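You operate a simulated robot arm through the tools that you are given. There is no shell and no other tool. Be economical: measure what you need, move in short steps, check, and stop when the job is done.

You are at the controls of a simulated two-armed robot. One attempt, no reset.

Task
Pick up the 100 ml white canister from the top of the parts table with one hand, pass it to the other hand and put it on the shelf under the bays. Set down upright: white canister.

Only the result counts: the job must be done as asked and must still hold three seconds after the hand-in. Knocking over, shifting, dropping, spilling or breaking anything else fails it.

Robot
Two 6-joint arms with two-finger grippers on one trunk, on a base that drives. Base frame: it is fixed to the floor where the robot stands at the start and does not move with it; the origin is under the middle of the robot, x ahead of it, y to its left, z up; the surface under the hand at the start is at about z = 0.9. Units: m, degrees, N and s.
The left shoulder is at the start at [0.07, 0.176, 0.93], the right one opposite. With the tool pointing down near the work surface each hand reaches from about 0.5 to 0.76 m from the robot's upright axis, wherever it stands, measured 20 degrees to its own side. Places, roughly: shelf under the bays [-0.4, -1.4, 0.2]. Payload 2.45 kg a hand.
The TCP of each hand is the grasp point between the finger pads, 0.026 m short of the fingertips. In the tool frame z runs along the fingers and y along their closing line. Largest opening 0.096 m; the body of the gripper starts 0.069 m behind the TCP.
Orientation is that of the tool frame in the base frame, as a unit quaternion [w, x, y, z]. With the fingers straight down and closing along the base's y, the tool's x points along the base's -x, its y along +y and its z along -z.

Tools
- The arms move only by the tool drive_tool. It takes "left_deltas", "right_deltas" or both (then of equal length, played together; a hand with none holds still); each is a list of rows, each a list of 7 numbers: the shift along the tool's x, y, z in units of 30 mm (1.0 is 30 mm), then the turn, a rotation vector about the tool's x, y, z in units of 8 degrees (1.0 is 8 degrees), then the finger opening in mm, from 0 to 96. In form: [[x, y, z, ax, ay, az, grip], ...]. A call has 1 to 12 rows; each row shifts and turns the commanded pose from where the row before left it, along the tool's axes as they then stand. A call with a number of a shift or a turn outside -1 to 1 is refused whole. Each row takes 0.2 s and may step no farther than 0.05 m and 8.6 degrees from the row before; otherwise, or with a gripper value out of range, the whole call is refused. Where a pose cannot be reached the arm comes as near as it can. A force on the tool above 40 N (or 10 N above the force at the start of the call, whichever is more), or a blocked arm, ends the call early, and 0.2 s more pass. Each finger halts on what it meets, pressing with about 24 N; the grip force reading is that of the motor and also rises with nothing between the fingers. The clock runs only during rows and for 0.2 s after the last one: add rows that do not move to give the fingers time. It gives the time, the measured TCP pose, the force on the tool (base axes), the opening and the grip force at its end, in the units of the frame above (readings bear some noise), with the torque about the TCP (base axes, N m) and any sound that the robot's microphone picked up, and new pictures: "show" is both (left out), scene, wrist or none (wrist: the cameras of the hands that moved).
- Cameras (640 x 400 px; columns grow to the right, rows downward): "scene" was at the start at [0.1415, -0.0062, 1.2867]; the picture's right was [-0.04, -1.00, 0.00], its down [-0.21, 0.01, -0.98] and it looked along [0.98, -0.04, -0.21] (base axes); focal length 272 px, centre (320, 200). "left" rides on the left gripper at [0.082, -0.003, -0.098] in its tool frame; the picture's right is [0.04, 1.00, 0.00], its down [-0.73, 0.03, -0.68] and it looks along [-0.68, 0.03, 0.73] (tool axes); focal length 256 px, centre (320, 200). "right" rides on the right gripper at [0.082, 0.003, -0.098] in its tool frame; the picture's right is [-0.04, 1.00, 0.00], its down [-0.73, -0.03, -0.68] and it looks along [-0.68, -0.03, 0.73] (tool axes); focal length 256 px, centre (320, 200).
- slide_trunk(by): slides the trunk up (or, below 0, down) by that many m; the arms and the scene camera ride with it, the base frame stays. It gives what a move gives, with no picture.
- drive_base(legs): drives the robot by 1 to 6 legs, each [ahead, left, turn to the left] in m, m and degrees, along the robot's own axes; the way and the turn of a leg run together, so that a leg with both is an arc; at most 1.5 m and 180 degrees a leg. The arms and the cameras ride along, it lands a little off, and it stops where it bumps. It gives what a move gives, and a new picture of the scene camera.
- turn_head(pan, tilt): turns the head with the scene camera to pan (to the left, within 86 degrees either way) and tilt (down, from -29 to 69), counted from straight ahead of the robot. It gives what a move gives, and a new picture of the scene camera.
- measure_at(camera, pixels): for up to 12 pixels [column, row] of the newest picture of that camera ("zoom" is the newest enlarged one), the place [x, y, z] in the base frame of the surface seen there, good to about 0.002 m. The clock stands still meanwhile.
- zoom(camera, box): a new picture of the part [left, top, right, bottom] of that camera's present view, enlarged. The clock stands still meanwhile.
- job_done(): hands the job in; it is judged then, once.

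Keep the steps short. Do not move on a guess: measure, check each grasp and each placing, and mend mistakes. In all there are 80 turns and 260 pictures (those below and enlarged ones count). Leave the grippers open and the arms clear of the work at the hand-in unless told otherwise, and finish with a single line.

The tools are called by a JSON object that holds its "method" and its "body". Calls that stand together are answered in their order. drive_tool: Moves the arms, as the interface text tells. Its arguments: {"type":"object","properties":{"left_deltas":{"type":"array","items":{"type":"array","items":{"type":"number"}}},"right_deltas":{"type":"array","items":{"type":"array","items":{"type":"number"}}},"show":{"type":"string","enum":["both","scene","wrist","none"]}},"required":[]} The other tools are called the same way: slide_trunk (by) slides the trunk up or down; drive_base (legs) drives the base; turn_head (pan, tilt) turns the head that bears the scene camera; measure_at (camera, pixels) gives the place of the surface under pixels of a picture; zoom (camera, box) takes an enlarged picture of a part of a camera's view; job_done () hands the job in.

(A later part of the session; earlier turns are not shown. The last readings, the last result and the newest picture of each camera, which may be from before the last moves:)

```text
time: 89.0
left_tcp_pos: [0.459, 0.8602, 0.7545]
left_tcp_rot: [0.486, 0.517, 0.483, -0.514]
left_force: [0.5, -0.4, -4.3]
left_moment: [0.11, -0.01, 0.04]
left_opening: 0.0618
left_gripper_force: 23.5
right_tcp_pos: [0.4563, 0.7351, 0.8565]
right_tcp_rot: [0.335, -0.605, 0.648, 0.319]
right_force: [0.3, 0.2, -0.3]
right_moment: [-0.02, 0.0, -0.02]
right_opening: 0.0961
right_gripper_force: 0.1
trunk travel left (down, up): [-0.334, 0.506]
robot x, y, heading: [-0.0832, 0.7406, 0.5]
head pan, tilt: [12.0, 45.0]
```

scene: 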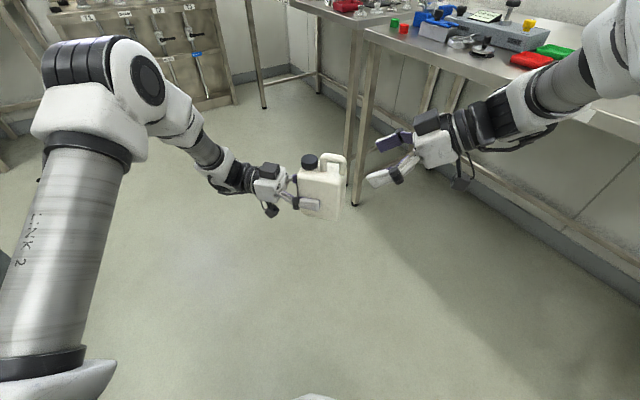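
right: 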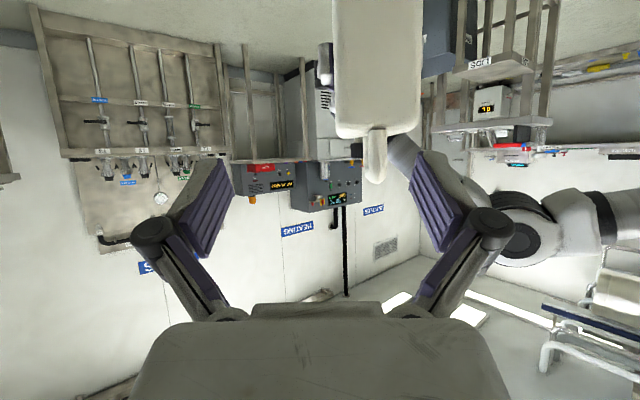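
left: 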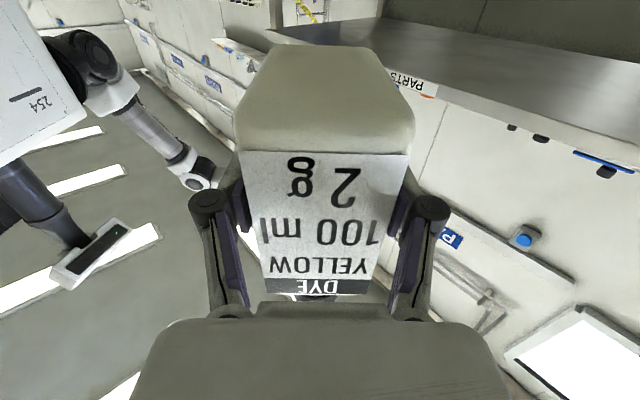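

Both hands are placed well. The right hand now advances 0.102 m along its axis to straddle the canister's upper body.

{"method": "drive_tool", "body": {"right_deltas": [[-0.05, 0.18, 0.4, 0, 0, 0, 96], [0, 0, 0.5, 0, 0, 0, 96], [0, 0, 0.5, 0, 0, 0, 96], [0, 0, 0.5, 0, 0, 0, 96], [0, 0, 0.5, 0, 0, 0, 96], [0, 0, 0.5, 0, 0, 0, 96], [0, 0, 0.5, 0, 0, 0, 96], [0, 0, 0, 0, 0, 0, 96]], "show": "both"}}

{"method": "zoom", "body": {"camera": "scene", "box": [250, 110, 410, 230]}}

```text
time: 91.0
left_tcp_pos: [0.4591, 0.8601, 0.7538]
left_tcp_rot: [0.484, 0.517, 0.483, -0.515]
left_force: [0.2, 0.1, -3.7]
left_moment: [0.1, -0.06, -0.02]
left_opening: 0.0618
left_gripper_force: 24.0
right_tcp_pos: [0.4823, 0.7794, 0.832]
right_tcp_rot: [0.371, -0.575, 0.648, 0.333]
right_force: [0.3, 0.6, -0.5]
right_moment: [0.02, -0.02, 0.01]
right_opening: 0.096
right_gripper_force: 0.1
right hand out of reach, approached as far as the arm can: row 6, 7
trunk travel left (down, up): [-0.334, 0.506]
robot x, y, heading: [-0.0799, 0.74, 0.3]
head pan, tilt: [12.0, 45.0]
stopped in row 8 (right hand): the arm was blocked; the commanded pose is now the measured one
```

scene: 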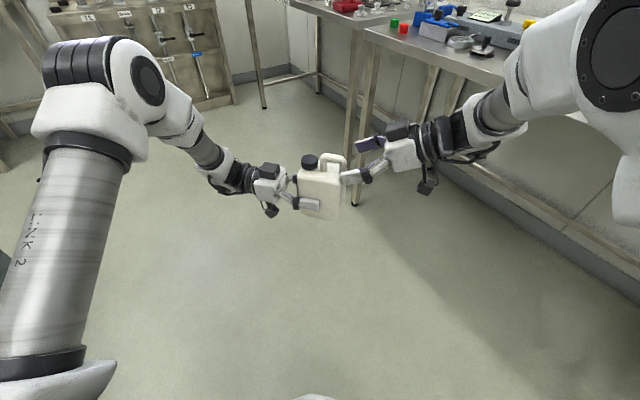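
right: 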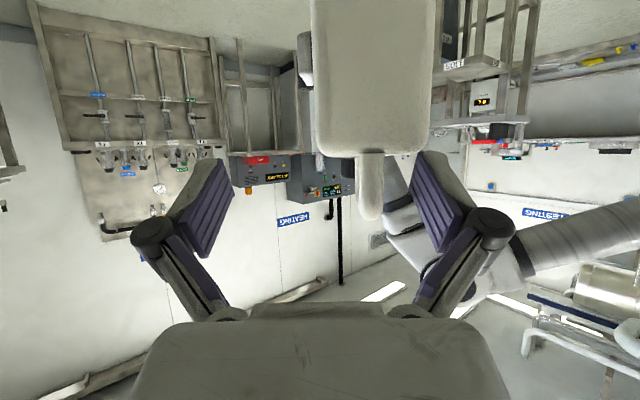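

```text
3.33 times, centred on (330, 170) of scene
```

zoom: 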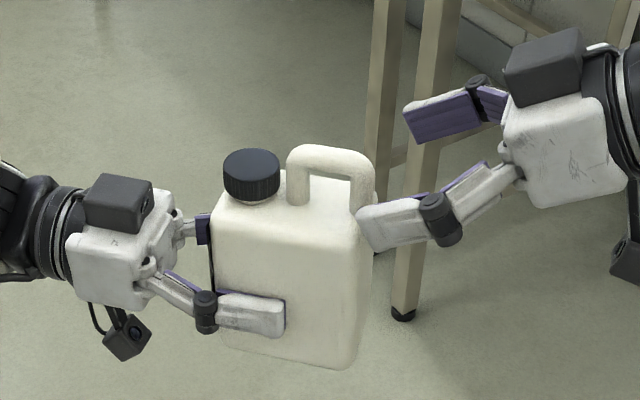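

The right hand again hit a wrist or reach limit once it swung about 25° left of its shoulder. I'll shift the meeting point farther out and to the right, near (0.577, 0.785), so the right arm stays about 17° off. The right hand retreats to its new pregrasp first, then the left follows.

{"method": "drive_tool", "body": {"right_deltas": [[0, 0, -0.8, 0, 0, 0, 96], [0, 0, -0.83, -0.15, 0.3, -0.09, 96], [0, 0, -0.83, -0.16, 0.31, -0.09, 96], [0, 0, -0.83, 0, 0, 0, 96], [0.24, -0.68, -0.05, 0, 0, 0, 96], [0.24, -0.68, -0.05, 0, 0, 0, 96], [0.24, -0.68, -0.05, 0, 0, 0, 96], [0.24, -0.68, -0.05, 0, 0, 0, 96], [0.24, -0.68, -0.05, 0, 0, 0, 96], [0, 0, 0, 0, 0, 0, 96]], "show": "none"}}

{"method": "drive_tool", "body": {"left_deltas": [[0, 0.16, 0.09, 0, 0, 0, 20], [0, 0.33, 0.18, 0, 0, 0, 20], [0, 0.41, 0.225, 0, 0, 0, 20], [0, 0.41, 0.225, 0, 0, 0, 20], [0, 0.41, 0.225, 0, 0, 0, 20], [0, 0.41, 0.225, 0, 0, 0, 20], [0, 0.41, 0.225, 0, 0, 0, 20], [0, 0.41, 0.225, 0, 0, 0, 20], [0, 0.41, 0.225, 0, 0, 0, 20], [0, 0.41, 0.225, 0, 0, 0, 20], [0, 0.25, 0.135, 0, 0, 0, 20], [0, 0.08, 0.045, 0, 0, 0, 20]], "show": "scene"}}

```text
time: 93.2
left_tcp_pos: [0.4601, 0.8592, 0.7535]
left_tcp_rot: [0.485, 0.517, 0.482, -0.515]
left_force: [0.2, 0.1, -4.2]
left_moment: [0.09, -0.02, 0.03]
left_opening: 0.0618
left_gripper_force: 24.8
right_tcp_pos: [0.5716, 0.6666, 0.8573]
right_tcp_rot: [0.332, -0.607, 0.649, 0.315]
right_force: [-0.1, 0.2, -0.2]
right_moment: [0.03, 0.04, 0.02]
right_opening: 0.0959
right_gripper_force: 0.1
trunk travel left (down, up): [-0.334, 0.506]
robot x, y, heading: [-0.0855, 0.7384, 0.4]
head pan, tilt: [12.0, 45.0]
```

```text
time: 95.8
left_tcp_pos: [0.5785, 0.784, 0.7542]
left_tcp_rot: [0.484, 0.517, 0.482, -0.515]
left_force: [0.1, -0.2, -4.2]
left_moment: [0.1, 0.01, 0.01]
left_opening: 0.0617
left_gripper_force: 24.2
right_tcp_pos: [0.5731, 0.6677, 0.8569]
right_tcp_rot: [0.332, -0.607, 0.649, 0.315]
right_force: [-0.2, -0.2, -0.4]
right_moment: [-0.02, -0.02, -0.01]
right_opening: 0.0958
right_gripper_force: 0.1
trunk travel left (down, up): [-0.334, 0.506]
robot x, y, heading: [-0.0836, 0.7386, 0.4]
head pan, tilt: [12.0, 45.0]
```

scene: 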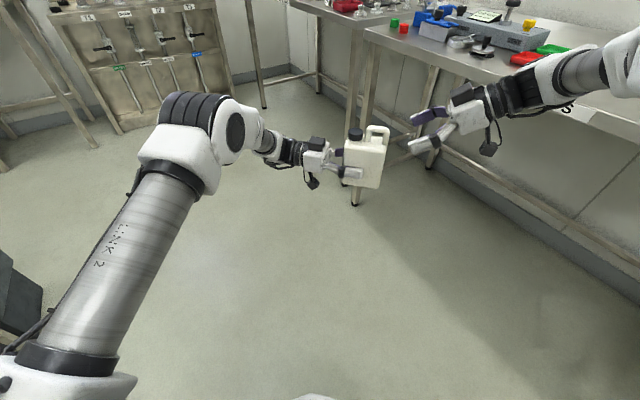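

The left hand holds well. Advancing the right hand 0.095 m along its axis.

{"method": "drive_tool", "body": {"right_deltas": [[0.11, 0.07, 0.4, 0, 0, 0, 96], [0, 0, 0.5, 0, 0, 0, 96], [0, 0, 0.5, 0, 0, 0, 96], [0, 0, 0.5, 0, 0, 0, 96], [0, 0, 0.5, 0, 0, 0, 96], [0, 0, 0.5, 0, 0, 0, 96], [0, 0, 0.28, 0, 0, 0, 96], [0, 0, 0, 0, 0, 0, 96]], "show": "both"}}

{"method": "zoom", "body": {"camera": "scene", "box": [290, 90, 450, 210]}}

```text
time: 97.6
left_tcp_pos: [0.5779, 0.7845, 0.755]
left_tcp_rot: [0.483, 0.517, 0.483, -0.516]
left_force: [0.0, -0.2, -3.5]
left_moment: [0.1, -0.03, -0.02]
left_opening: 0.0618
left_gripper_force: 23.8
right_tcp_pos: [0.5743, 0.7423, 0.8006]
right_tcp_rot: [0.333, -0.607, 0.649, 0.315]
right_force: [0.1, 0.7, 1.2]
right_moment: [0.0, 0.03, -0.02]
right_opening: 0.0964
right_gripper_force: 0.1
trunk travel left (down, up): [-0.334, 0.506]
robot x, y, heading: [-0.0849, 0.739, 0.0]
head pan, tilt: [12.0, 45.0]
```

scene: 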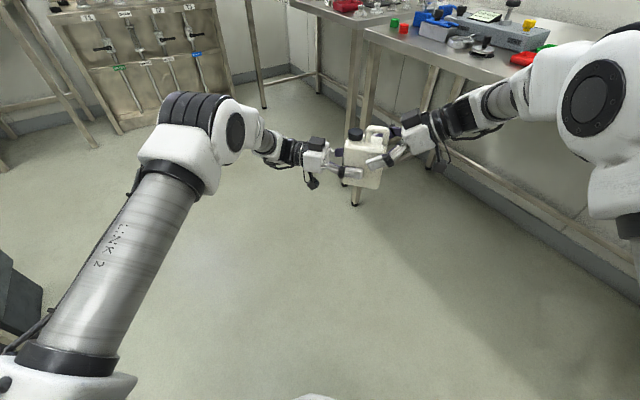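
right: 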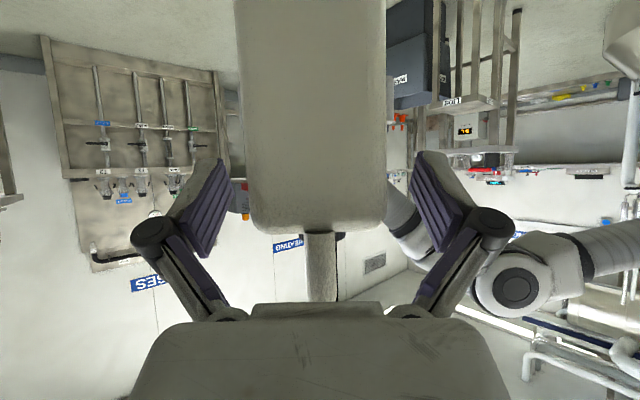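

```text
3.33 times, centred on (370, 150) of scene
```

zoom: 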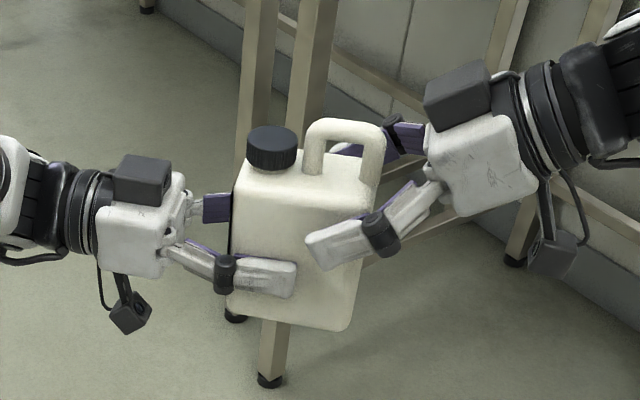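

The right fingers straddle the upper body clear of the left fingers. I'll shift 3.5 mm to centre, then close the right hand.

{"method": "drive_tool", "body": {"right_deltas": [[0, -0.12, 0, 0, 0, 0, 96], [0, 0, 0, 0, 0, 0, 80], [0, 0, 0, 0, 0, 0, 70], [0, 0, 0, 0, 0, 0, 64], [0, 0, 0, 0, 0, 0, 58], [0, 0, 0, 0, 0, 0, 40], [0, 0, 0, 0, 0, 0, 20], [0, 0, 0, 0, 0, 0, 20]], "show": "wrist"}}

{"method": "zoom", "body": {"camera": "scene", "box": [290, 90, 450, 210]}}

```text
time: 99.4
left_tcp_pos: [0.5785, 0.7843, 0.7548]
left_tcp_rot: [0.485, 0.517, 0.484, -0.513]
left_force: [36.6, 6.3, -16.2]
left_moment: [0.19, 0.75, 0.85]
left_opening: 0.0618
left_gripper_force: 23.9
right_tcp_pos: [0.5766, 0.7409, 0.8]
right_tcp_rot: [0.331, -0.608, 0.649, 0.317]
right_force: [-36.8, -5.8, 11.7]
right_moment: [0.08, 0.86, 0.66]
right_opening: 0.0622
right_gripper_force: 24.0
trunk travel left (down, up): [-0.334, 0.506]
robot x, y, heading: [-0.0846, 0.7417, 0.2]
head pan, tilt: [12.0, 45.0]
```

right: 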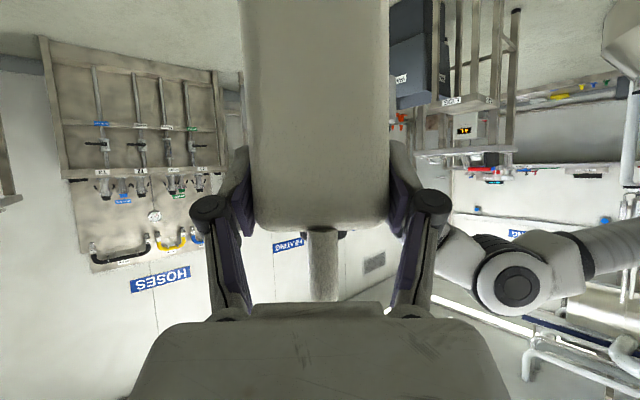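

```text
3.33 times, centred on (370, 150) of scene
```

zoom: 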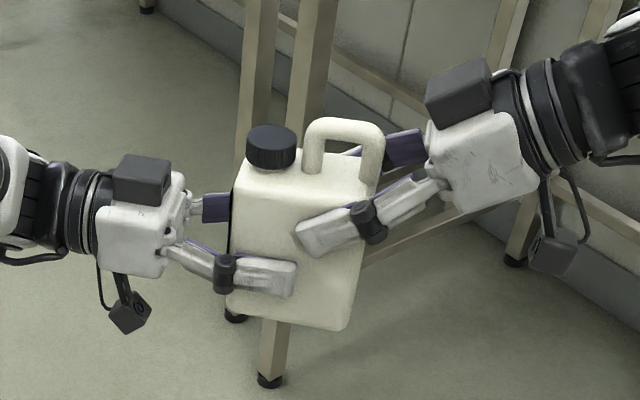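

Both grip, but they oppose each other with ~37 N along x. I'll ease the right hand 2 mm in -x (tool +y) to relieve it.

{"method": "drive_tool", "body": {"right_deltas": [[0, 0.04, 0, 0, 0, 0, 20], [0, 0.04, 0, 0, 0, 0, 20], [0, 0, 0, 0, 0, 0, 20]], "show": "none"}}

```text
time: 100.2
left_tcp_pos: [0.5781, 0.7849, 0.7544]
left_tcp_rot: [0.485, 0.516, 0.484, -0.514]
left_force: [26.6, 8.6, -14.8]
left_moment: [0.14, 0.51, 0.67]
left_opening: 0.062
left_gripper_force: 23.6
right_tcp_pos: [0.5766, 0.7416, 0.8]
right_tcp_rot: [0.333, -0.607, 0.649, 0.315]
right_force: [-26.2, -8.9, 10.2]
right_moment: [-0.01, 0.71, 0.43]
right_opening: 0.062
right_gripper_force: 24.0
trunk travel left (down, up): [-0.334, 0.506]
robot x, y, heading: [-0.0805, 0.7412, 0.4]
head pan, tilt: [12.0, 45.0]
```

That moved it the right way (37 → 26 N). Easing about 6 mm more.

{"method": "drive_tool", "body": {"right_deltas": [[0, 0.05, 0, 0, 0, 0, 20], [0, 0.05, 0, 0, 0, 0, 20], [0, 0.05, 0, 0, 0, 0, 20], [0, 0.05, 0, 0, 0, 0, 20], [0, 0, 0, 0, 0, 0, 20]], "show": "none"}}

```text
time: 101.5
left_tcp_pos: [0.576, 0.7834, 0.7538]
left_tcp_rot: [0.482, 0.519, 0.481, -0.517]
left_force: [-7.8, 0.8, -1.3]
left_moment: [0.14, -0.23, -0.08]
left_opening: 0.0622
left_gripper_force: 23.9
right_tcp_pos: [0.5724, 0.7415, 0.8006]
right_tcp_rot: [0.335, -0.607, 0.65, 0.312]
right_force: [7.6, -1.5, -0.2]
right_moment: [-0.24, -0.13, -0.21]
right_opening: 0.0623
right_gripper_force: 23.8
trunk travel left (down, up): [-0.334, 0.506]
robot x, y, heading: [-0.0797, 0.739, 0.0]
head pan, tilt: [12.0, 45.0]
stopped in row 5 (right hand): the force on the tool passed its limit at 41 N (the readings are from after the stop); the commanded pose is now the measured one
```

The opposing force is nearly gone. Now I'll open the left fingers, keep the right closed, and check the load transfer.

{"method": "drive_tool", "body": {"left_deltas": [[0, 0, 0, 0, 0, 0, 60], [0, 0, 0, 0, 0, 0, 66], [0, 0, 0, 0, 0, 0, 75], [0, 0, 0, 0, 0, 0, 90], [0, 0, 0, 0, 0, 0, 96]], "show": "none"}}

{"method": "zoom", "body": {"camera": "scene", "box": [290, 90, 450, 210]}}

```text
time: 102.7
left_tcp_pos: [0.5765, 0.7841, 0.7532]
left_tcp_rot: [0.483, 0.518, 0.482, -0.516]
left_force: [0.2, -0.8, 0.1]
left_moment: [0.01, -0.02, -0.03]
left_opening: 0.096
left_gripper_force: 0.0
right_tcp_pos: [0.5712, 0.7415, 0.8001]
right_tcp_rot: [0.335, -0.606, 0.649, 0.313]
right_force: [0.9, -0.4, 1.1]
right_moment: [-0.11, -0.03, -0.03]
right_opening: 0.0618
right_gripper_force: 24.0
trunk travel left (down, up): [-0.334, 0.506]
robot x, y, heading: [-0.0784, 0.7408, 0.4]
head pan, tilt: [12.0, 45.0]
```

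```text
3.33 times, centred on (370, 150) of scene
```

zoom: 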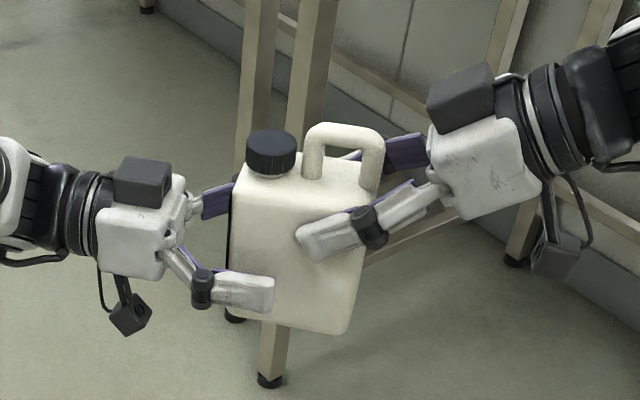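

The left fingers are clear and the right holds the canister. Withdrawing the left hand straight back.

{"method": "drive_tool", "body": {"left_deltas": [[0, 0, -0.4, 0, 0, 0, 96], [0, 0, -0.7, 0, 0, 0, 96], [0, 0, -0.9, 0, 0, 0, 96], [0, 0, -0.9, 0, 0, 0, 96], [0, 0, -0.9, 0, 0, 0, 96], [0, 0, -0.9, 0, 0, 0, 96], [0, 0, -0.9, 0, 0, 0, 96], [0, 0, 0, 0, 0, 0, 96]], "show": "scene"}}

```text
time: 104.5
left_tcp_pos: [0.5881, 0.9513, 0.7534]
left_tcp_rot: [0.482, 0.517, 0.482, -0.517]
left_force: [0.3, -0.7, 0.2]
left_moment: [-0.05, -0.01, 0.02]
left_opening: 0.0957
left_gripper_force: 0.1
right_tcp_pos: [0.5722, 0.7406, 0.7996]
right_tcp_rot: [0.335, -0.607, 0.65, 0.313]
right_force: [-0.3, 0.4, 0.4]
right_moment: [-0.1, 0.03, 0.02]
right_opening: 0.0619
right_gripper_force: 24.0
trunk travel left (down, up): [-0.334, 0.506]
robot x, y, heading: [-0.0811, 0.7379, 0.4]
head pan, tilt: [12.0, 45.0]
```

scene: 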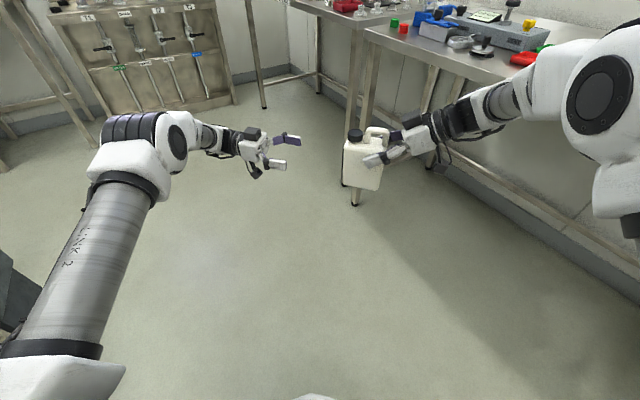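

The right hand holds it alone. Now I'll slowly yaw the right hand from pointing left to pointing forward, keeping the canister upright.

{"method": "drive_tool", "body": {"right_deltas": [[0, 0, 0, 0.15, 0, 0.105, 20], [0, 0, 0, 0.3, 0, 0.21, 20], [0, 0, 0, 0.45, 0, 0.314, 20], [0, 0, 0, 0.45, 0, 0.314, 20], [0, 0, 0, 0.45, 0, 0.314, 20], [0, 0, 0, 0.45, 0, 0.314, 20], [0, 0, 0, 0.45, 0, 0.314, 20], [0, 0, 0, 0.45, 0, 0.314, 20], [0, 0, 0, 0.45, 0, 0.314, 20], [0, 0, 0, 0.45, 0, 0.314, 20], [0, 0, 0, 0.3, 0, 0.21, 20], [0, 0, 0, 0.15, 0, 0.105, 20]], "show": "scene"}}

```text
time: 107.3
left_tcp_pos: [0.5879, 0.9518, 0.7534]
left_tcp_rot: [0.482, 0.518, 0.482, -0.517]
left_force: [0.5, -0.2, 0.1]
left_moment: [0.05, 0.02, 0.02]
left_opening: 0.0959
left_gripper_force: 0.1
right_tcp_pos: [0.5833, 0.713, 0.8108]
right_tcp_rot: [0.442, -0.279, 0.832, 0.185]
right_force: [-0.8, -0.3, -4.4]
right_moment: [-0.1, 0.07, 0.02]
right_opening: 0.0616
right_gripper_force: 24.1
trunk travel left (down, up): [-0.334, 0.506]
robot x, y, heading: [-0.0841, 0.7353, 0.1]
head pan, tilt: [12.0, 45.0]
stopped in row 12 (right hand): the arm was blocked; the commanded pose is now the measured one
```

scene: 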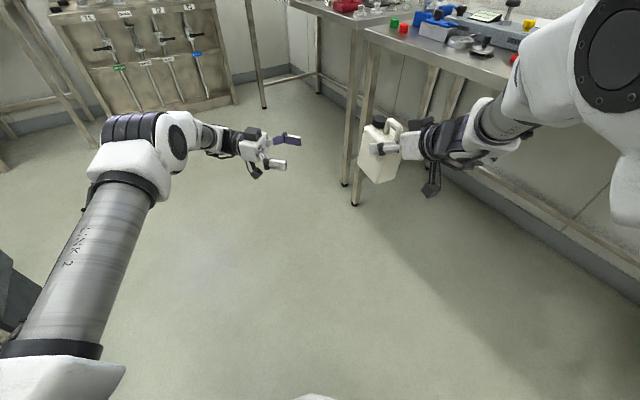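

The yaw got halfway (41° left of forward) before a joint limit. I'll bring the hand back and to the right into a more natural place before turning further.

{"method": "drive_tool", "body": {"right_deltas": [[0.1, -0.02, -0.15, 0, 0, 0, 20], [0.23, -0.045, -0.36, 0, 0, 0, 20], [0.326, -0.064, -0.513, 0, 0, 0, 20], [0.326, -0.064, -0.513, 0, 0, 0, 20], [0.326, -0.064, -0.513, 0, 0, 0, 20], [0.326, -0.064, -0.513, 0, 0, 0, 20], [0.326, -0.064, -0.513, 0, 0, 0, 20], [0.326, -0.064, -0.513, 0, 0, 0, 20], [0.326, -0.064, -0.513, 0, 0, 0, 20], [0.326, -0.064, -0.513, 0, 0, 0, 20], [0.23, -0.045, -0.36, 0, 0, 0, 20], [0.1, -0.02, -0.15, 0, 0, 0, 20]], "show": "scene"}}

```text
time: 109.9
left_tcp_pos: [0.5879, 0.952, 0.7525]
left_tcp_rot: [0.483, 0.517, 0.483, -0.516]
left_force: [-0.8, 0.0, -0.4]
left_moment: [0.0, 0.03, 0.01]
left_opening: 0.096
left_gripper_force: 0.1
right_tcp_pos: [0.4543, 0.583, 0.8111]
right_tcp_rot: [0.441, -0.283, 0.832, 0.184]
right_force: [0.1, -0.3, -4.6]
right_moment: [-0.05, 0.06, -0.02]
right_opening: 0.0618
right_gripper_force: 23.6
trunk travel left (down, up): [-0.334, 0.506]
robot x, y, heading: [-0.0844, 0.74, 0.3]
head pan, tilt: [12.0, 45.0]
```

scene: 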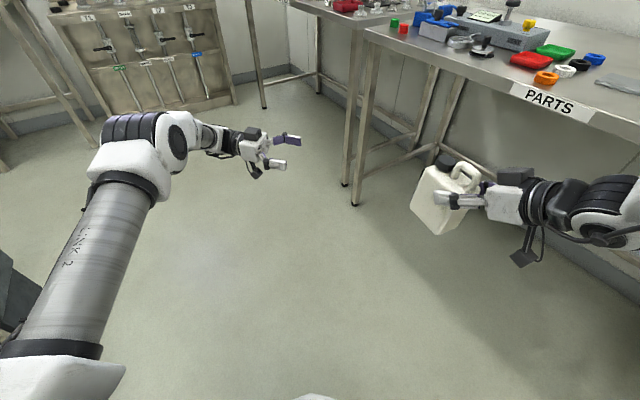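

Plenty of freedom here. I'll correct the small roll and pitch error, then finish turning to forward.

{"method": "drive_tool", "body": {"right_deltas": [[0, 0, 0, 0, 0.14, -0.25, 20], [0, 0, 0, 0, 0.13, -0.24, 20], [0, 0, 0, 0.2, 0, 0.139, 20], [0, 0, 0, 0.5, 0, 0.349, 20], [0, 0, 0, 0.5, 0, 0.349, 20], [0, 0, 0, 0.5, 0, 0.349, 20], [0, 0, 0, 0.5, 0, 0.349, 20], [0, 0, 0, 0.5, 0, 0.349, 20], [0, 0, 0, 0.5, 0, 0.349, 20], [0, 0, 0, 0.5, 0, 0.349, 20], [0, 0, 0, 0.35, 0, 0.244, 20], [0, 0, 0, 0.15, 0, 0.105, 20]], "show": "scene"}}

```text
time: 112.5
left_tcp_pos: [0.5886, 0.9516, 0.7538]
left_tcp_rot: [0.483, 0.518, 0.482, -0.516]
left_force: [-0.5, 0.3, 0.3]
left_moment: [0.01, 0.01, 0.0]
left_opening: 0.0961
left_gripper_force: 0.0
right_tcp_pos: [0.462, 0.5593, 0.8152]
right_tcp_rot: [0.461, 0.012, 0.887, 0.02]
right_force: [0.7, -0.8, -4.5]
right_moment: [0.01, 0.08, -0.01]
right_opening: 0.0619
right_gripper_force: 24.4
right hand out of reach, approached as far as the arm can: row 10, 11, 12
trunk travel left (down, up): [-0.334, 0.506]
robot x, y, heading: [-0.0801, 0.7374, 0.4]
head pan, tilt: [12.0, 45.0]
```

scene: 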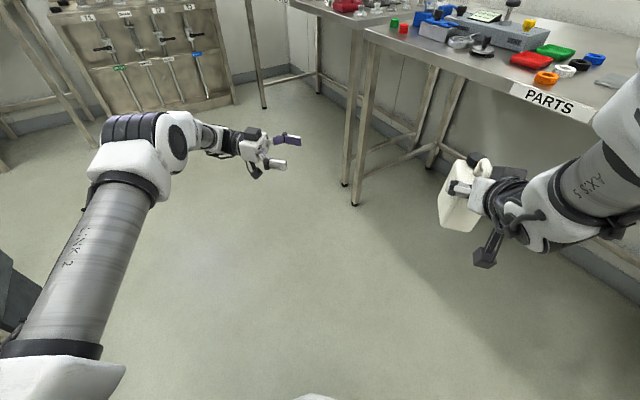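

The canister is upright and facing forward in the right hand, with a 2.7° roll left to trim. I'll trim it while turning the empty left hand back to pointing down, ready to stow.

{"method": "drive_tool", "body": {"left_deltas": [[0, 0, 0, 0, 0.94, 0, 96], [0, 0, 0, 0, 0.94, 0, 96], [0, 0, 0, 0, 0.94, 0, 96], [0, 0, 0, 0, 0.94, 0, 96], [0, 0, 0, 0, 0.94, 0, 96], [0, 0, 0, 0, 0.94, 0, 96], [0, 0, 0, 0, 0.94, 0, 96], [0, 0, 0, 0, 0.94, 0, 96], [0, 0, 0, 0, 0.94, 0, 96], [0, 0, 0, 0, 0.94, 0, 96], [0, 0, 0, 0, 0.94, 0, 96], [0, 0, 0, 0, 0.94, 0, 96]], "right_deltas": [[0.02, 0, 0.02, 0, 0, -0.1, 20], [0.05, 0, 0.1, 0, 0, -0.1, 20], [0.08, 0, 0.16, 0, 0, -0.1, 20], [0.08, 0, 0.16, 0, 0, -0.1, 20], [0, 0, 0.1, 0, 0, 0, 20], [0, 0, 0, 0, 0, 0, 20], [0, 0, 0, 0, 0, 0, 20], [0, 0, 0, 0, 0, 0, 20], [0, 0, 0, 0, 0, 0, 20], [0, 0, 0, 0, 0, 0, 20], [0, 0, 0, 0, 0, 0, 20], [0, 0, 0, 0, 0, 0, 20]], "show": "none"}}

{"method": "drive_tool", "body": {"left_deltas": [[0, -0.8, -0.6, 0, 0, 0, 96], [0, -0.8, -0.6, 0, 0, 0, 96], [0, -0.8, -0.6, 0, 0, 0, 96], [0, -0.8, -0.6, 0, 0, 0, 96], [0, -0.8, -0.6, 0, 0, 0, 96], [0, -0.8, -0.6, 0, 0, 0, 96], [0, -0.8, -0.6, 0, 0, 0, 96]], "show": "scene"}}

```text
time: 115.1
left_tcp_pos: [0.5887, 0.9511, 0.754]
left_tcp_rot: [-0.002, 0.731, 0.682, 0.004]
left_force: [-0.7, -0.3, 0.7]
left_moment: [-0.02, 0.04, 0.03]
left_opening: 0.096
left_gripper_force: 0.0
right_tcp_pos: [0.4678, 0.5613, 0.8115]
right_tcp_rot: [0.46, -0.014, 0.888, 0.01]
right_force: [0.2, -0.3, -4.9]
right_moment: [-0.04, 0.09, 0.01]
right_opening: 0.062
right_gripper_force: 24.1
right hand out of reach, approached as far as the arm can: row 4, 5
trunk travel left (down, up): [-0.334, 0.506]
robot x, y, heading: [-0.0841, 0.7424, 0.1]
head pan, tilt: [12.0, 45.0]
```

```text
time: 116.7
left_tcp_pos: [0.4174, 0.9631, 0.8796]
left_tcp_rot: [-0.001, 0.731, 0.682, 0.003]
left_force: [-0.5, -0.8, -0.3]
left_moment: [0.0, -0.06, 0.03]
left_opening: 0.0959
left_gripper_force: 0.1
right_tcp_pos: [0.4677, 0.5598, 0.8108]
right_tcp_rot: [0.459, -0.014, 0.888, 0.01]
right_force: [0.0, -0.5, -3.7]
right_moment: [-0.01, 0.07, 0.0]
right_opening: 0.0617
right_gripper_force: 24.3
trunk travel left (down, up): [-0.334, 0.506]
robot x, y, heading: [-0.084, 0.7384, 0.4]
head pan, tilt: [12.0, 45.0]
```

scene: 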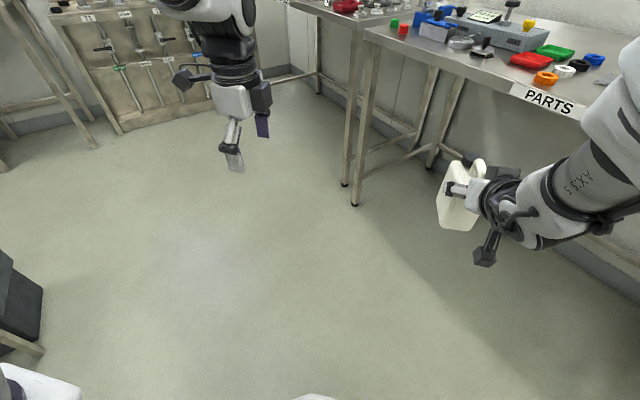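

Orientation is right (roll ≈0). That pose reported being near a limit, so I'll test the needed travel in free space here: 0.12 m forward and 0.15 m down, as at the shelf.

{"method": "drive_tool", "body": {"right_deltas": [[0.05, 0, 0.2, 0, 0, 0, 20], [0.12, 0, 0.4, 0, 0, 0, 20], [0.18, 0, 0.6, 0, 0, 0, 20], [0.18, 0, 0.6, 0, 0, 0, 20], [0.18, 0, 0.6, 0, 0, 0, 20], [0.18, 0, 0.6, 0, 0, 0, 20], [0.18, 0, 0.6, 0, 0, 0, 20], [0.18, 0, 0.6, 0, 0, 0, 20], [0.18, 0, 0.6, 0, 0, 0, 20], [0.18, 0, 0.6, 0, 0, 0, 20], [0.12, 0, 0.4, 0, 0, 0, 20], [0.05, 0, 0.2, 0, 0, 0, 20]], "show": "scene"}}

```text
time: 119.3
left_tcp_pos: [0.4195, 0.9626, 0.879]
left_tcp_rot: [-0.001, 0.731, 0.682, 0.002]
left_force: [-0.2, -0.8, 0.2]
left_moment: [-0.01, -0.03, -0.01]
left_opening: 0.0959
left_gripper_force: 0.1
right_tcp_pos: [0.5577, 0.5897, 0.8291]
right_tcp_rot: [0.464, -0.006, 0.886, 0.012]
right_force: [-0.8, -0.5, -3.5]
right_moment: [-0.03, 0.08, 0.0]
right_opening: 0.0617
right_gripper_force: 24.0
right hand out of reach, approached as far as the arm can: row 1, 2, 3, 4, 5, 6, 7, 8, 9, 10, 11, 12
trunk travel left (down, up): [-0.334, 0.506]
robot x, y, heading: [-0.0843, 0.7357, 0.3]
head pan, tilt: [12.0, 45.0]
```

scene: 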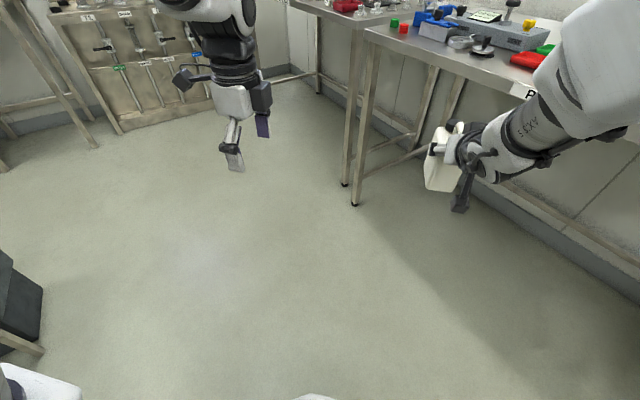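

Pitching that low needs the arm stretched out farther (ahead ~0.85), since the steep forearm caused the limit. There's no room to test it here, so I'll back off and turn toward the bays with the canister held, then look at the way.

{"method": "drive_base", "body": {"legs": [[-0.15, 0, 0], [0, 0, -90]]}}

{"method": "turn_head", "body": {"pan": -35, "tilt": 25}}

{"method": "turn_head", "body": {"pan": 15, "tilt": 25}}

```text
time: 124.5
left_tcp_pos: [-0.0056, 0.2355, 0.8798]
left_tcp_rot: [0.001, 0.999, -0.034, 0.002]
left_force: [-0.3, -0.4, -0.3]
left_moment: [-0.02, -0.03, 0.03]
left_opening: 0.0958
left_gripper_force: 0.2
right_tcp_pos: [-0.3801, 0.0966, 0.8208]
right_tcp_rot: [0.333, 0.624, 0.633, -0.314]
right_force: [-0.7, 0.5, -4.6]
right_moment: [0.1, 0.0, 0.0]
right_opening: 0.0617
right_gripper_force: 24.0
trunk travel left (down, up): [-0.334, 0.506]
robot x, y, heading: [-0.2312, 0.7375, -89.7]
head pan, tilt: [12.0, 45.0]
```

scene: 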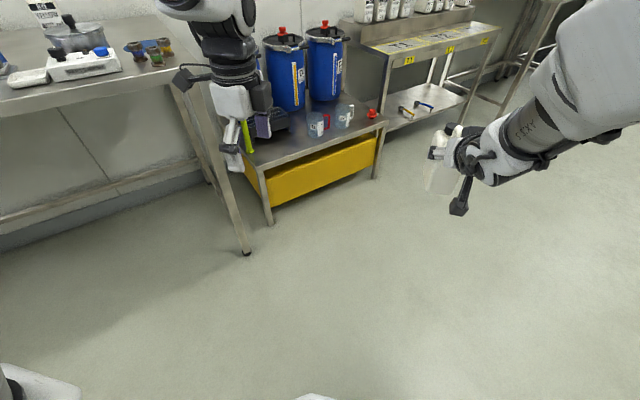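

```text
time: 125.6
left_tcp_pos: [-0.0055, 0.2349, 0.8782]
left_tcp_rot: [0.001, 0.999, -0.034, 0.003]
left_force: [0.9, 0.3, -0.7]
left_moment: [-0.02, -0.01, 0.0]
left_opening: 0.0959
left_gripper_force: 0.0
right_tcp_pos: [-0.3807, 0.0953, 0.8216]
right_tcp_rot: [0.333, 0.626, 0.631, -0.314]
right_force: [-0.2, 0.1, -4.0]
right_moment: [0.08, 0.0, 0.0]
right_opening: 0.0619
right_gripper_force: 24.2
trunk travel left (down, up): [-0.334, 0.506]
robot x, y, heading: [-0.2282, 0.7345, -89.7]
head pan, tilt: [-35.0, 25.0]
```

scene: 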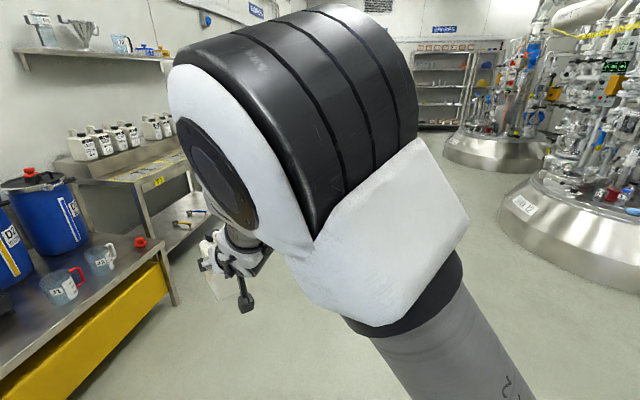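

```text
time: 126.8
left_tcp_pos: [-0.0057, 0.2357, 0.8786]
left_tcp_rot: [0.001, 0.999, -0.035, 0.002]
left_force: [-0.6, 0.7, 0.1]
left_moment: [0.01, -0.02, -0.02]
left_opening: 0.0963
left_gripper_force: 0.1
right_tcp_pos: [-0.3801, 0.0966, 0.8224]
right_tcp_rot: [0.334, 0.625, 0.632, -0.313]
right_force: [0.8, -0.6, -4.3]
right_moment: [0.1, 0.02, -0.01]
right_opening: 0.0617
right_gripper_force: 23.2
trunk travel left (down, up): [-0.334, 0.506]
robot x, y, heading: [-0.2294, 0.7394, -89.7]
head pan, tilt: [15.0, 25.0]
```

scene: 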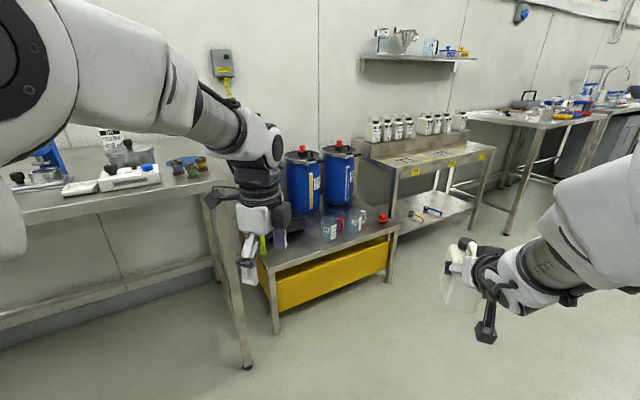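

The floor to the right is wide open. Driving right, then ahead, then turning to face the bays (heading about -55°), stopping short of them.

{"method": "drive_base", "body": {"legs": [[0, -0.4, 0], [0.5, -0.45, 0], [0.45, 0, 0], [0, 0, 35]]}}

{"method": "turn_head", "body": {"pan": 0, "tilt": 32}}

{"method": "zoom", "body": {"camera": "scene", "box": [160, 100, 480, 300]}}

```text
time: 136.7
left_tcp_pos: [-0.6083, -0.4969, 0.8795]
left_tcp_rot: [-0.001, 0.962, 0.272, 0.003]
left_force: [-0.2, 0.4, 0.2]
left_moment: [-0.04, -0.03, -0.03]
left_opening: 0.096
left_gripper_force: 0.0
right_tcp_pos: [-0.834, -0.8267, 0.8217]
right_tcp_rot: [0.413, 0.404, 0.792, -0.197]
right_force: [0.6, 0.4, -3.3]
right_moment: [0.09, 0.08, 0.02]
right_opening: 0.0619
right_gripper_force: 24.5
trunk travel left (down, up): [-0.334, 0.506]
robot x, y, heading: [-1.0821, -0.2146, -54.5]
head pan, tilt: [15.0, 25.0]
```

scene: 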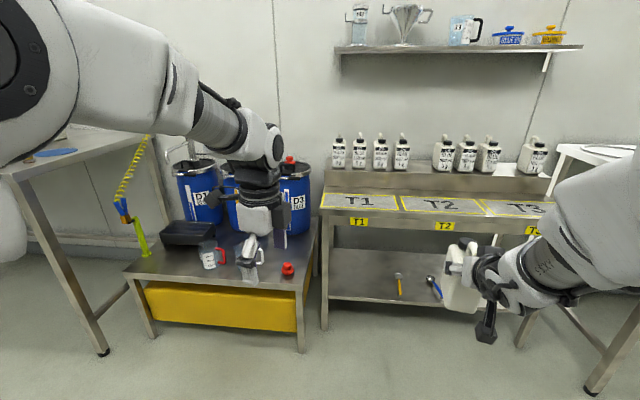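

```text
time: 137.4
left_tcp_pos: [-0.6094, -0.4973, 0.8792]
left_tcp_rot: [0.0, 0.962, 0.272, 0.003]
left_force: [-0.2, -0.6, -0.4]
left_moment: [0.04, 0.02, -0.04]
left_opening: 0.0961
left_gripper_force: 0.2
right_tcp_pos: [-0.8331, -0.8273, 0.8231]
right_tcp_rot: [0.413, 0.405, 0.792, -0.197]
right_force: [0.2, -1.2, -4.3]
right_moment: [0.08, 0.03, 0.03]
right_opening: 0.0618
right_gripper_force: 23.4
trunk travel left (down, up): [-0.334, 0.506]
robot x, y, heading: [-1.0835, -0.2175, -54.5]
head pan, tilt: [0.0, 32.0]
```

scene: 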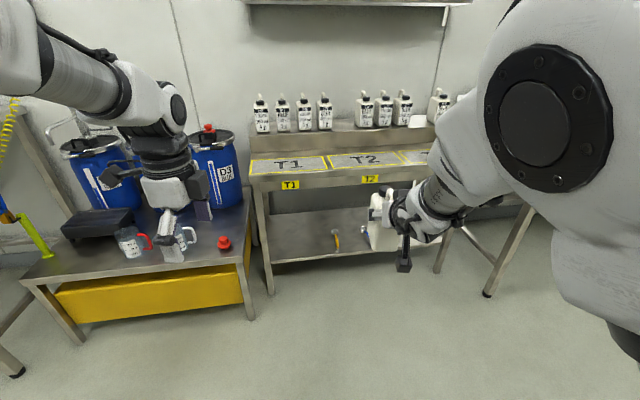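

```text
2.00 times, centred on (320, 200) of scene
```

zoom: 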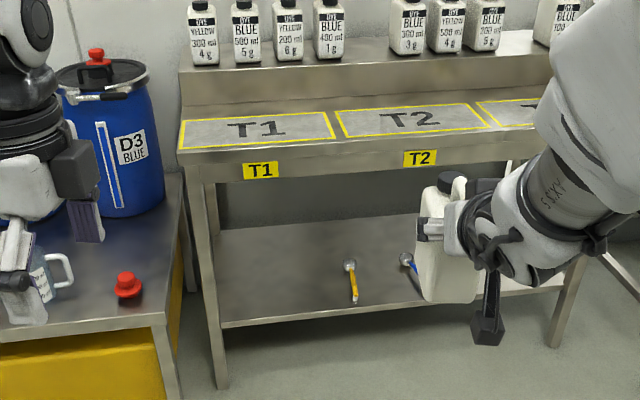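

The shelf's left part, between the left leg and the yellow wrench, is free. Measuring it.

{"method": "measure_at", "body": {"camera": "zoom", "pixels": [[222, 322], [345, 305], [415, 300], [225, 240], [280, 280], [330, 230], [352, 262], [353, 298], [186, 175], [300, 158], [207, 300], [290, 305]]}}

{"method": "measure_at", "body": {"camera": "zoom", "pixels": [[410, 262], [220, 388], [300, 166], [300, 178], [210, 190], [130, 285], [150, 325], [50, 260], [240, 250], [300, 255], [330, 290], [260, 300]]}}

```text
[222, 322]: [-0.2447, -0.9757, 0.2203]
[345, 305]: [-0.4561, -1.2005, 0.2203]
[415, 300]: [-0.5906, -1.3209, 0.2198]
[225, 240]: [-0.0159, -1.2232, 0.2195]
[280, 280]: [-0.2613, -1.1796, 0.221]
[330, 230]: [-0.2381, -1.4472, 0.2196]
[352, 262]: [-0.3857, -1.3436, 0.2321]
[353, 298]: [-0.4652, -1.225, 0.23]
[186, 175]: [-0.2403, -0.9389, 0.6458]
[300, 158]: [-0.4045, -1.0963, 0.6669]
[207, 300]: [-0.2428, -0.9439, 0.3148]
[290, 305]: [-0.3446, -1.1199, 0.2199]
```

```text
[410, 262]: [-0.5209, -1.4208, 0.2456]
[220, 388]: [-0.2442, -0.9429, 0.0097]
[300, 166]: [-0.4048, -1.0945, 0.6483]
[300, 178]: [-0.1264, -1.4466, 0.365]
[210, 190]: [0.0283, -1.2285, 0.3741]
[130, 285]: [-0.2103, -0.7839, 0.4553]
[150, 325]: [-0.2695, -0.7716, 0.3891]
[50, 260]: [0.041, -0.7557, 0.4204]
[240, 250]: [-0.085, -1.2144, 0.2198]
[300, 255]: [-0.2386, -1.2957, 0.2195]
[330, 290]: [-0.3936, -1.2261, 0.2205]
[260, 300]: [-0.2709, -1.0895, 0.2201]
```

The bay table actually runs at 45°, so I should face -45°. The shelf front edge and free strip are clear, and my spot for the right TCP is (-0.306, -1.136), between the leg and the yellow wrench. I'll trim the heading, lower the trunk, then stretch the right arm forward in the free space here.

{"method": "drive_base", "body": {"legs": [[0, 0, 9.5], [0, 0.05, 0]]}}

{"method": "slide_trunk", "body": {"by": -0.33}}

{"method": "drive_tool", "body": {"right_deltas": [[-0.12, 0, 0.17, 0, 0, 0, 20], [-0.25, 0, 0.36, 0, 0, 0, 20], [-0.38, 0, 0.55, 0, 0, 0, 20], [-0.38, 0, 0.55, 0, 0, 0, 20], [-0.38, 0, 0.55, 0, 0, 0, 20], [-0.38, 0, 0.55, 0, 0, 0, 20], [-0.38, 0, 0.55, 0, 0, 0, 20], [-0.38, 0, 0.55, 0, 0, 0, 20], [-0.38, 0, 0.55, 0, 0, 0, 20], [-0.38, 0, 0.55, 0, 0, 0, 20], [-0.38, 0, 0.55, 0, 0, 0, 20], [-0.2, 0, 0.29, 0, 0, 0, 20]], "show": "scene"}}

```text
time: 139.0
left_tcp_pos: [-0.5334, -0.3761, 0.8783]
left_tcp_rot: [0.0, 0.936, 0.352, 0.002]
left_force: [0.8, 1.2, -1.5]
left_moment: [-0.07, 0.0, 0.01]
left_opening: 0.0963
left_gripper_force: 0.0
right_tcp_pos: [-0.6995, -0.7414, 0.8215]
right_tcp_rot: [0.429, 0.336, 0.823, -0.162]
right_force: [-0.5, 0.4, -4.2]
right_moment: [0.03, 0.07, -0.01]
right_opening: 0.0618
right_gripper_force: 23.9
trunk travel left (down, up): [-0.334, 0.506]
robot x, y, heading: [-1.0457, -0.1822, -44.4]
head pan, tilt: [0.0, 32.0]
```

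scene: 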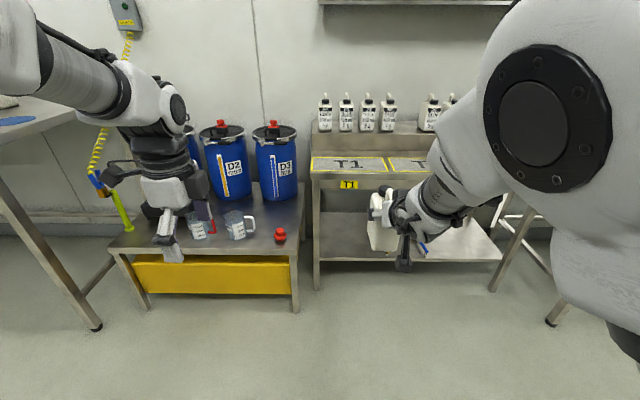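

```text
time: 142.3
left_tcp_pos: [-0.5349, -0.3776, 0.5505]
left_tcp_rot: [0.0, 0.936, 0.352, 0.003]
left_force: [0.1, 0.6, 0.3]
left_moment: [-0.03, -0.03, 0.01]
left_opening: 0.0962
left_gripper_force: 0.1
right_tcp_pos: [-0.7, -0.7413, 0.4924]
right_tcp_rot: [0.429, 0.337, 0.823, -0.161]
right_force: [-1.0, 0.0, -4.2]
right_moment: [0.05, 0.05, 0.01]
right_opening: 0.0621
right_gripper_force: 23.5
trunk travel left (down, up): [-0.004, 0.836]
robot x, y, heading: [-1.0516, -0.1813, -44.5]
head pan, tilt: [0.0, 32.0]
```

```text
time: 144.9
left_tcp_pos: [-0.5346, -0.3775, 0.5496]
left_tcp_rot: [-0.001, 0.936, 0.352, 0.003]
left_force: [0.3, -0.1, -0.5]
left_moment: [-0.01, 0.06, -0.02]
left_opening: 0.0958
left_gripper_force: 0.0
right_tcp_pos: [-0.5523, -0.8826, 0.4827]
right_tcp_rot: [0.429, 0.338, 0.821, -0.167]
right_force: [0.3, 0.5, -3.8]
right_moment: [0.05, 0.08, -0.01]
right_opening: 0.0616
right_gripper_force: 24.1
right hand out of reach, approached as far as the arm can: row 12
trunk travel left (down, up): [-0.004, 0.836]
robot x, y, heading: [-1.0483, -0.178, -44.6]
head pan, tilt: [0.0, 32.0]
```

scene: 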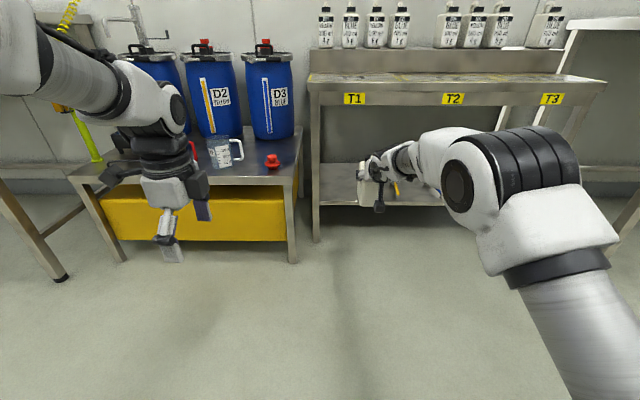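

The arm stretched to 0.85 m ahead. Now testing the descent in the same free space, down to about z 0.345.

{"method": "drive_tool", "body": {"right_deltas": [[0.15, 0, 0.05, 0, 0, 0, 20], [0.3, 0, 0.15, 0, 0, 0, 20], [0.4, 0, 0.2, 0, 0, 0, 20], [0.4, 0, 0.2, 0, 0, 0, 20], [0.4, 0, 0.2, 0, 0, 0, 20], [0.4, 0, 0.2, 0, 0, 0, 20], [0.4, 0, 0.2, 0, 0, 0, 20], [0.4, 0, 0.2, 0, 0, 0, 20], [0.4, 0, 0.2, 0, 0, 0, 20], [0.4, 0, 0.2, 0, 0, 0, 20], [0.3, 0, 0.15, 0, 0, 0, 20], [0.2, 0, 0.12, 0, 0, 0, 20]], "show": "scene"}}

{"method": "zoom", "body": {"camera": "scene", "box": [300, 120, 460, 240]}}

```text
time: 147.5
left_tcp_pos: [-0.5341, -0.3762, 0.5478]
left_tcp_rot: [0.0, 0.936, 0.352, 0.003]
left_force: [0.3, 0.6, 0.7]
left_moment: [0.02, 0.0, -0.02]
left_opening: 0.0961
left_gripper_force: 0.0
right_tcp_pos: [-0.5632, -0.8664, 0.3473]
right_tcp_rot: [0.429, 0.337, 0.822, -0.162]
right_force: [0.5, 1.0, -3.9]
right_moment: [0.05, 0.12, 0.0]
right_opening: 0.0619
right_gripper_force: 23.8
trunk travel left (down, up): [-0.004, 0.836]
robot x, y, heading: [-1.047, -0.1842, -44.7]
head pan, tilt: [0.0, 32.0]
```

scene: 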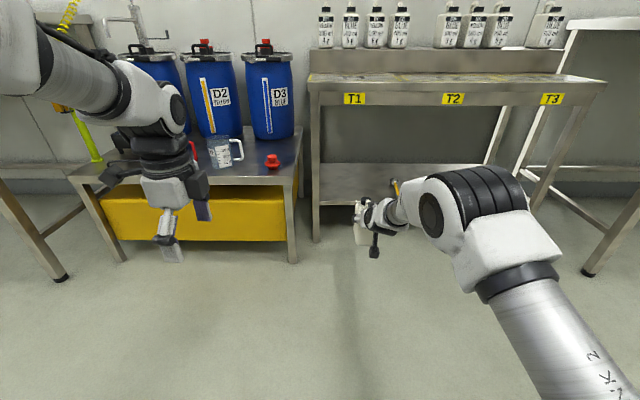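

```text
3.33 times, centred on (380, 180) of scene
```

zoom: 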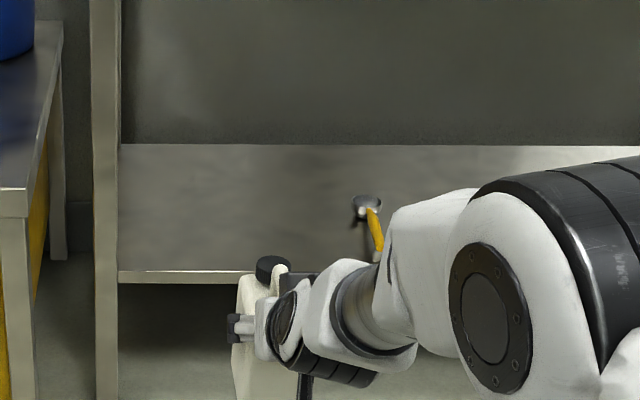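

It works: the right TCP is at z 0.347 and nearly on line. I'll drive ahead 0.36 m, carrying the canister ~4 cm above the shelf level.

{"method": "drive_base", "body": {"legs": [[0.2, 0, 0], [0.15, -0.01, 0]]}}

{"method": "drive_tool", "body": {"right_deltas": [[0, 0, 0, 0, 0, -0.1, 20], [0, 0, 0, 0, 0, -0.1, 20], [0, 0, 0, 0, 0, 0, 20]], "show": "both"}}

{"method": "zoom", "body": {"camera": "scene", "box": [260, 120, 460, 270]}}

```text
time: 150.1
left_tcp_pos: [-0.291, -0.6333, 0.5488]
left_tcp_rot: [0.0, 0.937, 0.349, 0.003]
left_force: [-0.2, -0.4, -0.2]
left_moment: [0.01, -0.03, -0.01]
left_opening: 0.0959
left_gripper_force: 0.1
right_tcp_pos: [-0.3241, -1.1232, 0.3472]
right_tcp_rot: [0.428, 0.339, 0.821, -0.163]
right_force: [0.3, 0.9, -4.2]
right_moment: [0.09, 0.03, 0.0]
right_opening: 0.0616
right_gripper_force: 23.7
trunk travel left (down, up): [-0.004, 0.836]
robot x, y, heading: [-0.8038, -0.4363, -44.7]
head pan, tilt: [0.0, 32.0]
```

scene: 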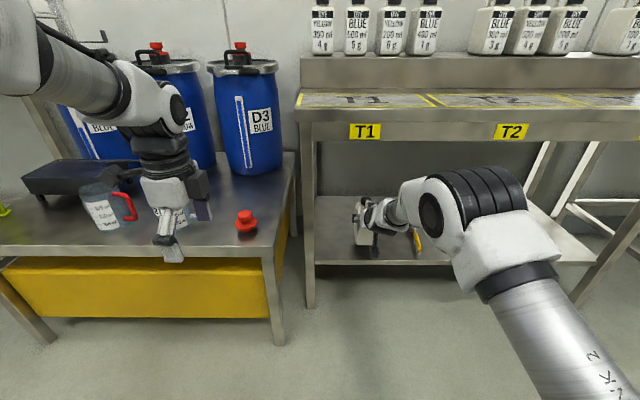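

```text
time: 150.8
left_tcp_pos: [-0.2905, -0.6341, 0.5495]
left_tcp_rot: [-0.001, 0.937, 0.349, 0.003]
left_force: [0.1, -0.1, -0.4]
left_moment: [0.01, -0.03, -0.02]
left_opening: 0.096
left_gripper_force: 0.1
right_tcp_pos: [-0.3237, -1.1227, 0.3466]
right_tcp_rot: [0.425, 0.328, 0.826, -0.169]
right_force: [-0.2, 1.2, -3.8]
right_moment: [0.05, 0.05, 0.03]
right_opening: 0.0617
right_gripper_force: 24.1
trunk travel left (down, up): [-0.004, 0.836]
robot x, y, heading: [-0.807, -0.4359, -45.1]
head pan, tilt: [0.0, 32.0]
```

scene: 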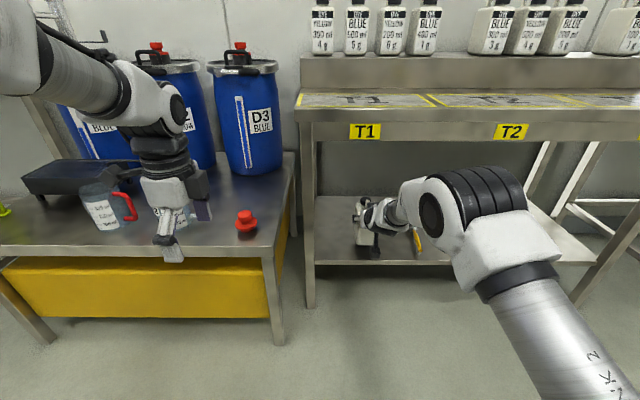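
right: 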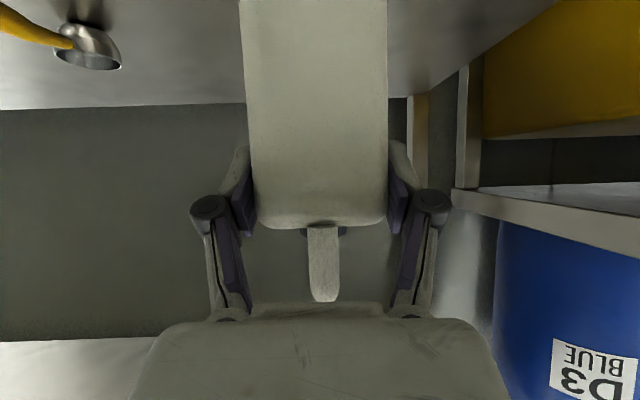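

```text
2.67 times, centred on (360, 195) of scene
```

zoom: 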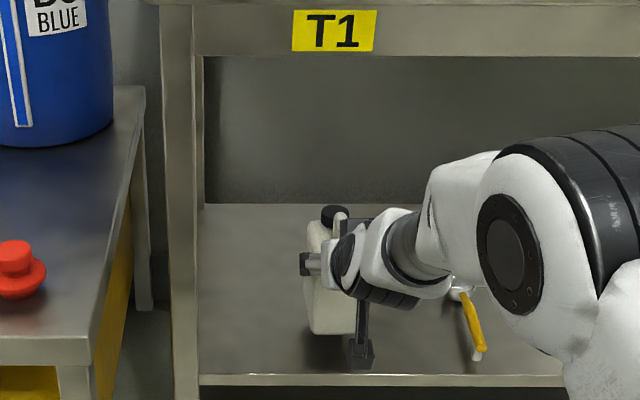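

The canister is over the shelf, left of the yellow wrench. I'll measure its lower edges for tilt and clearance.

{"method": "measure_at", "body": {"camera": "zoom", "pixels": [[310, 240], [314, 325], [325, 328], [345, 328], [350, 310], [320, 290], [335, 213], [325, 310], [362, 362], [345, 225], [330, 350], [310, 300]]}}

```text
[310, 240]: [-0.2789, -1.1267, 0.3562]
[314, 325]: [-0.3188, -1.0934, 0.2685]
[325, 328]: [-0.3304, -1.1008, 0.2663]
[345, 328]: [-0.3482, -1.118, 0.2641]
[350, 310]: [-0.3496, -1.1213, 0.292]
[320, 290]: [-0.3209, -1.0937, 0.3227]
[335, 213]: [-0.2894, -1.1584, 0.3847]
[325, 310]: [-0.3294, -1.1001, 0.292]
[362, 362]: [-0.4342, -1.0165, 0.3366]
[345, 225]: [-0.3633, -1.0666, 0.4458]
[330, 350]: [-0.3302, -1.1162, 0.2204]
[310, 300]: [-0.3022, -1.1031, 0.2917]
```

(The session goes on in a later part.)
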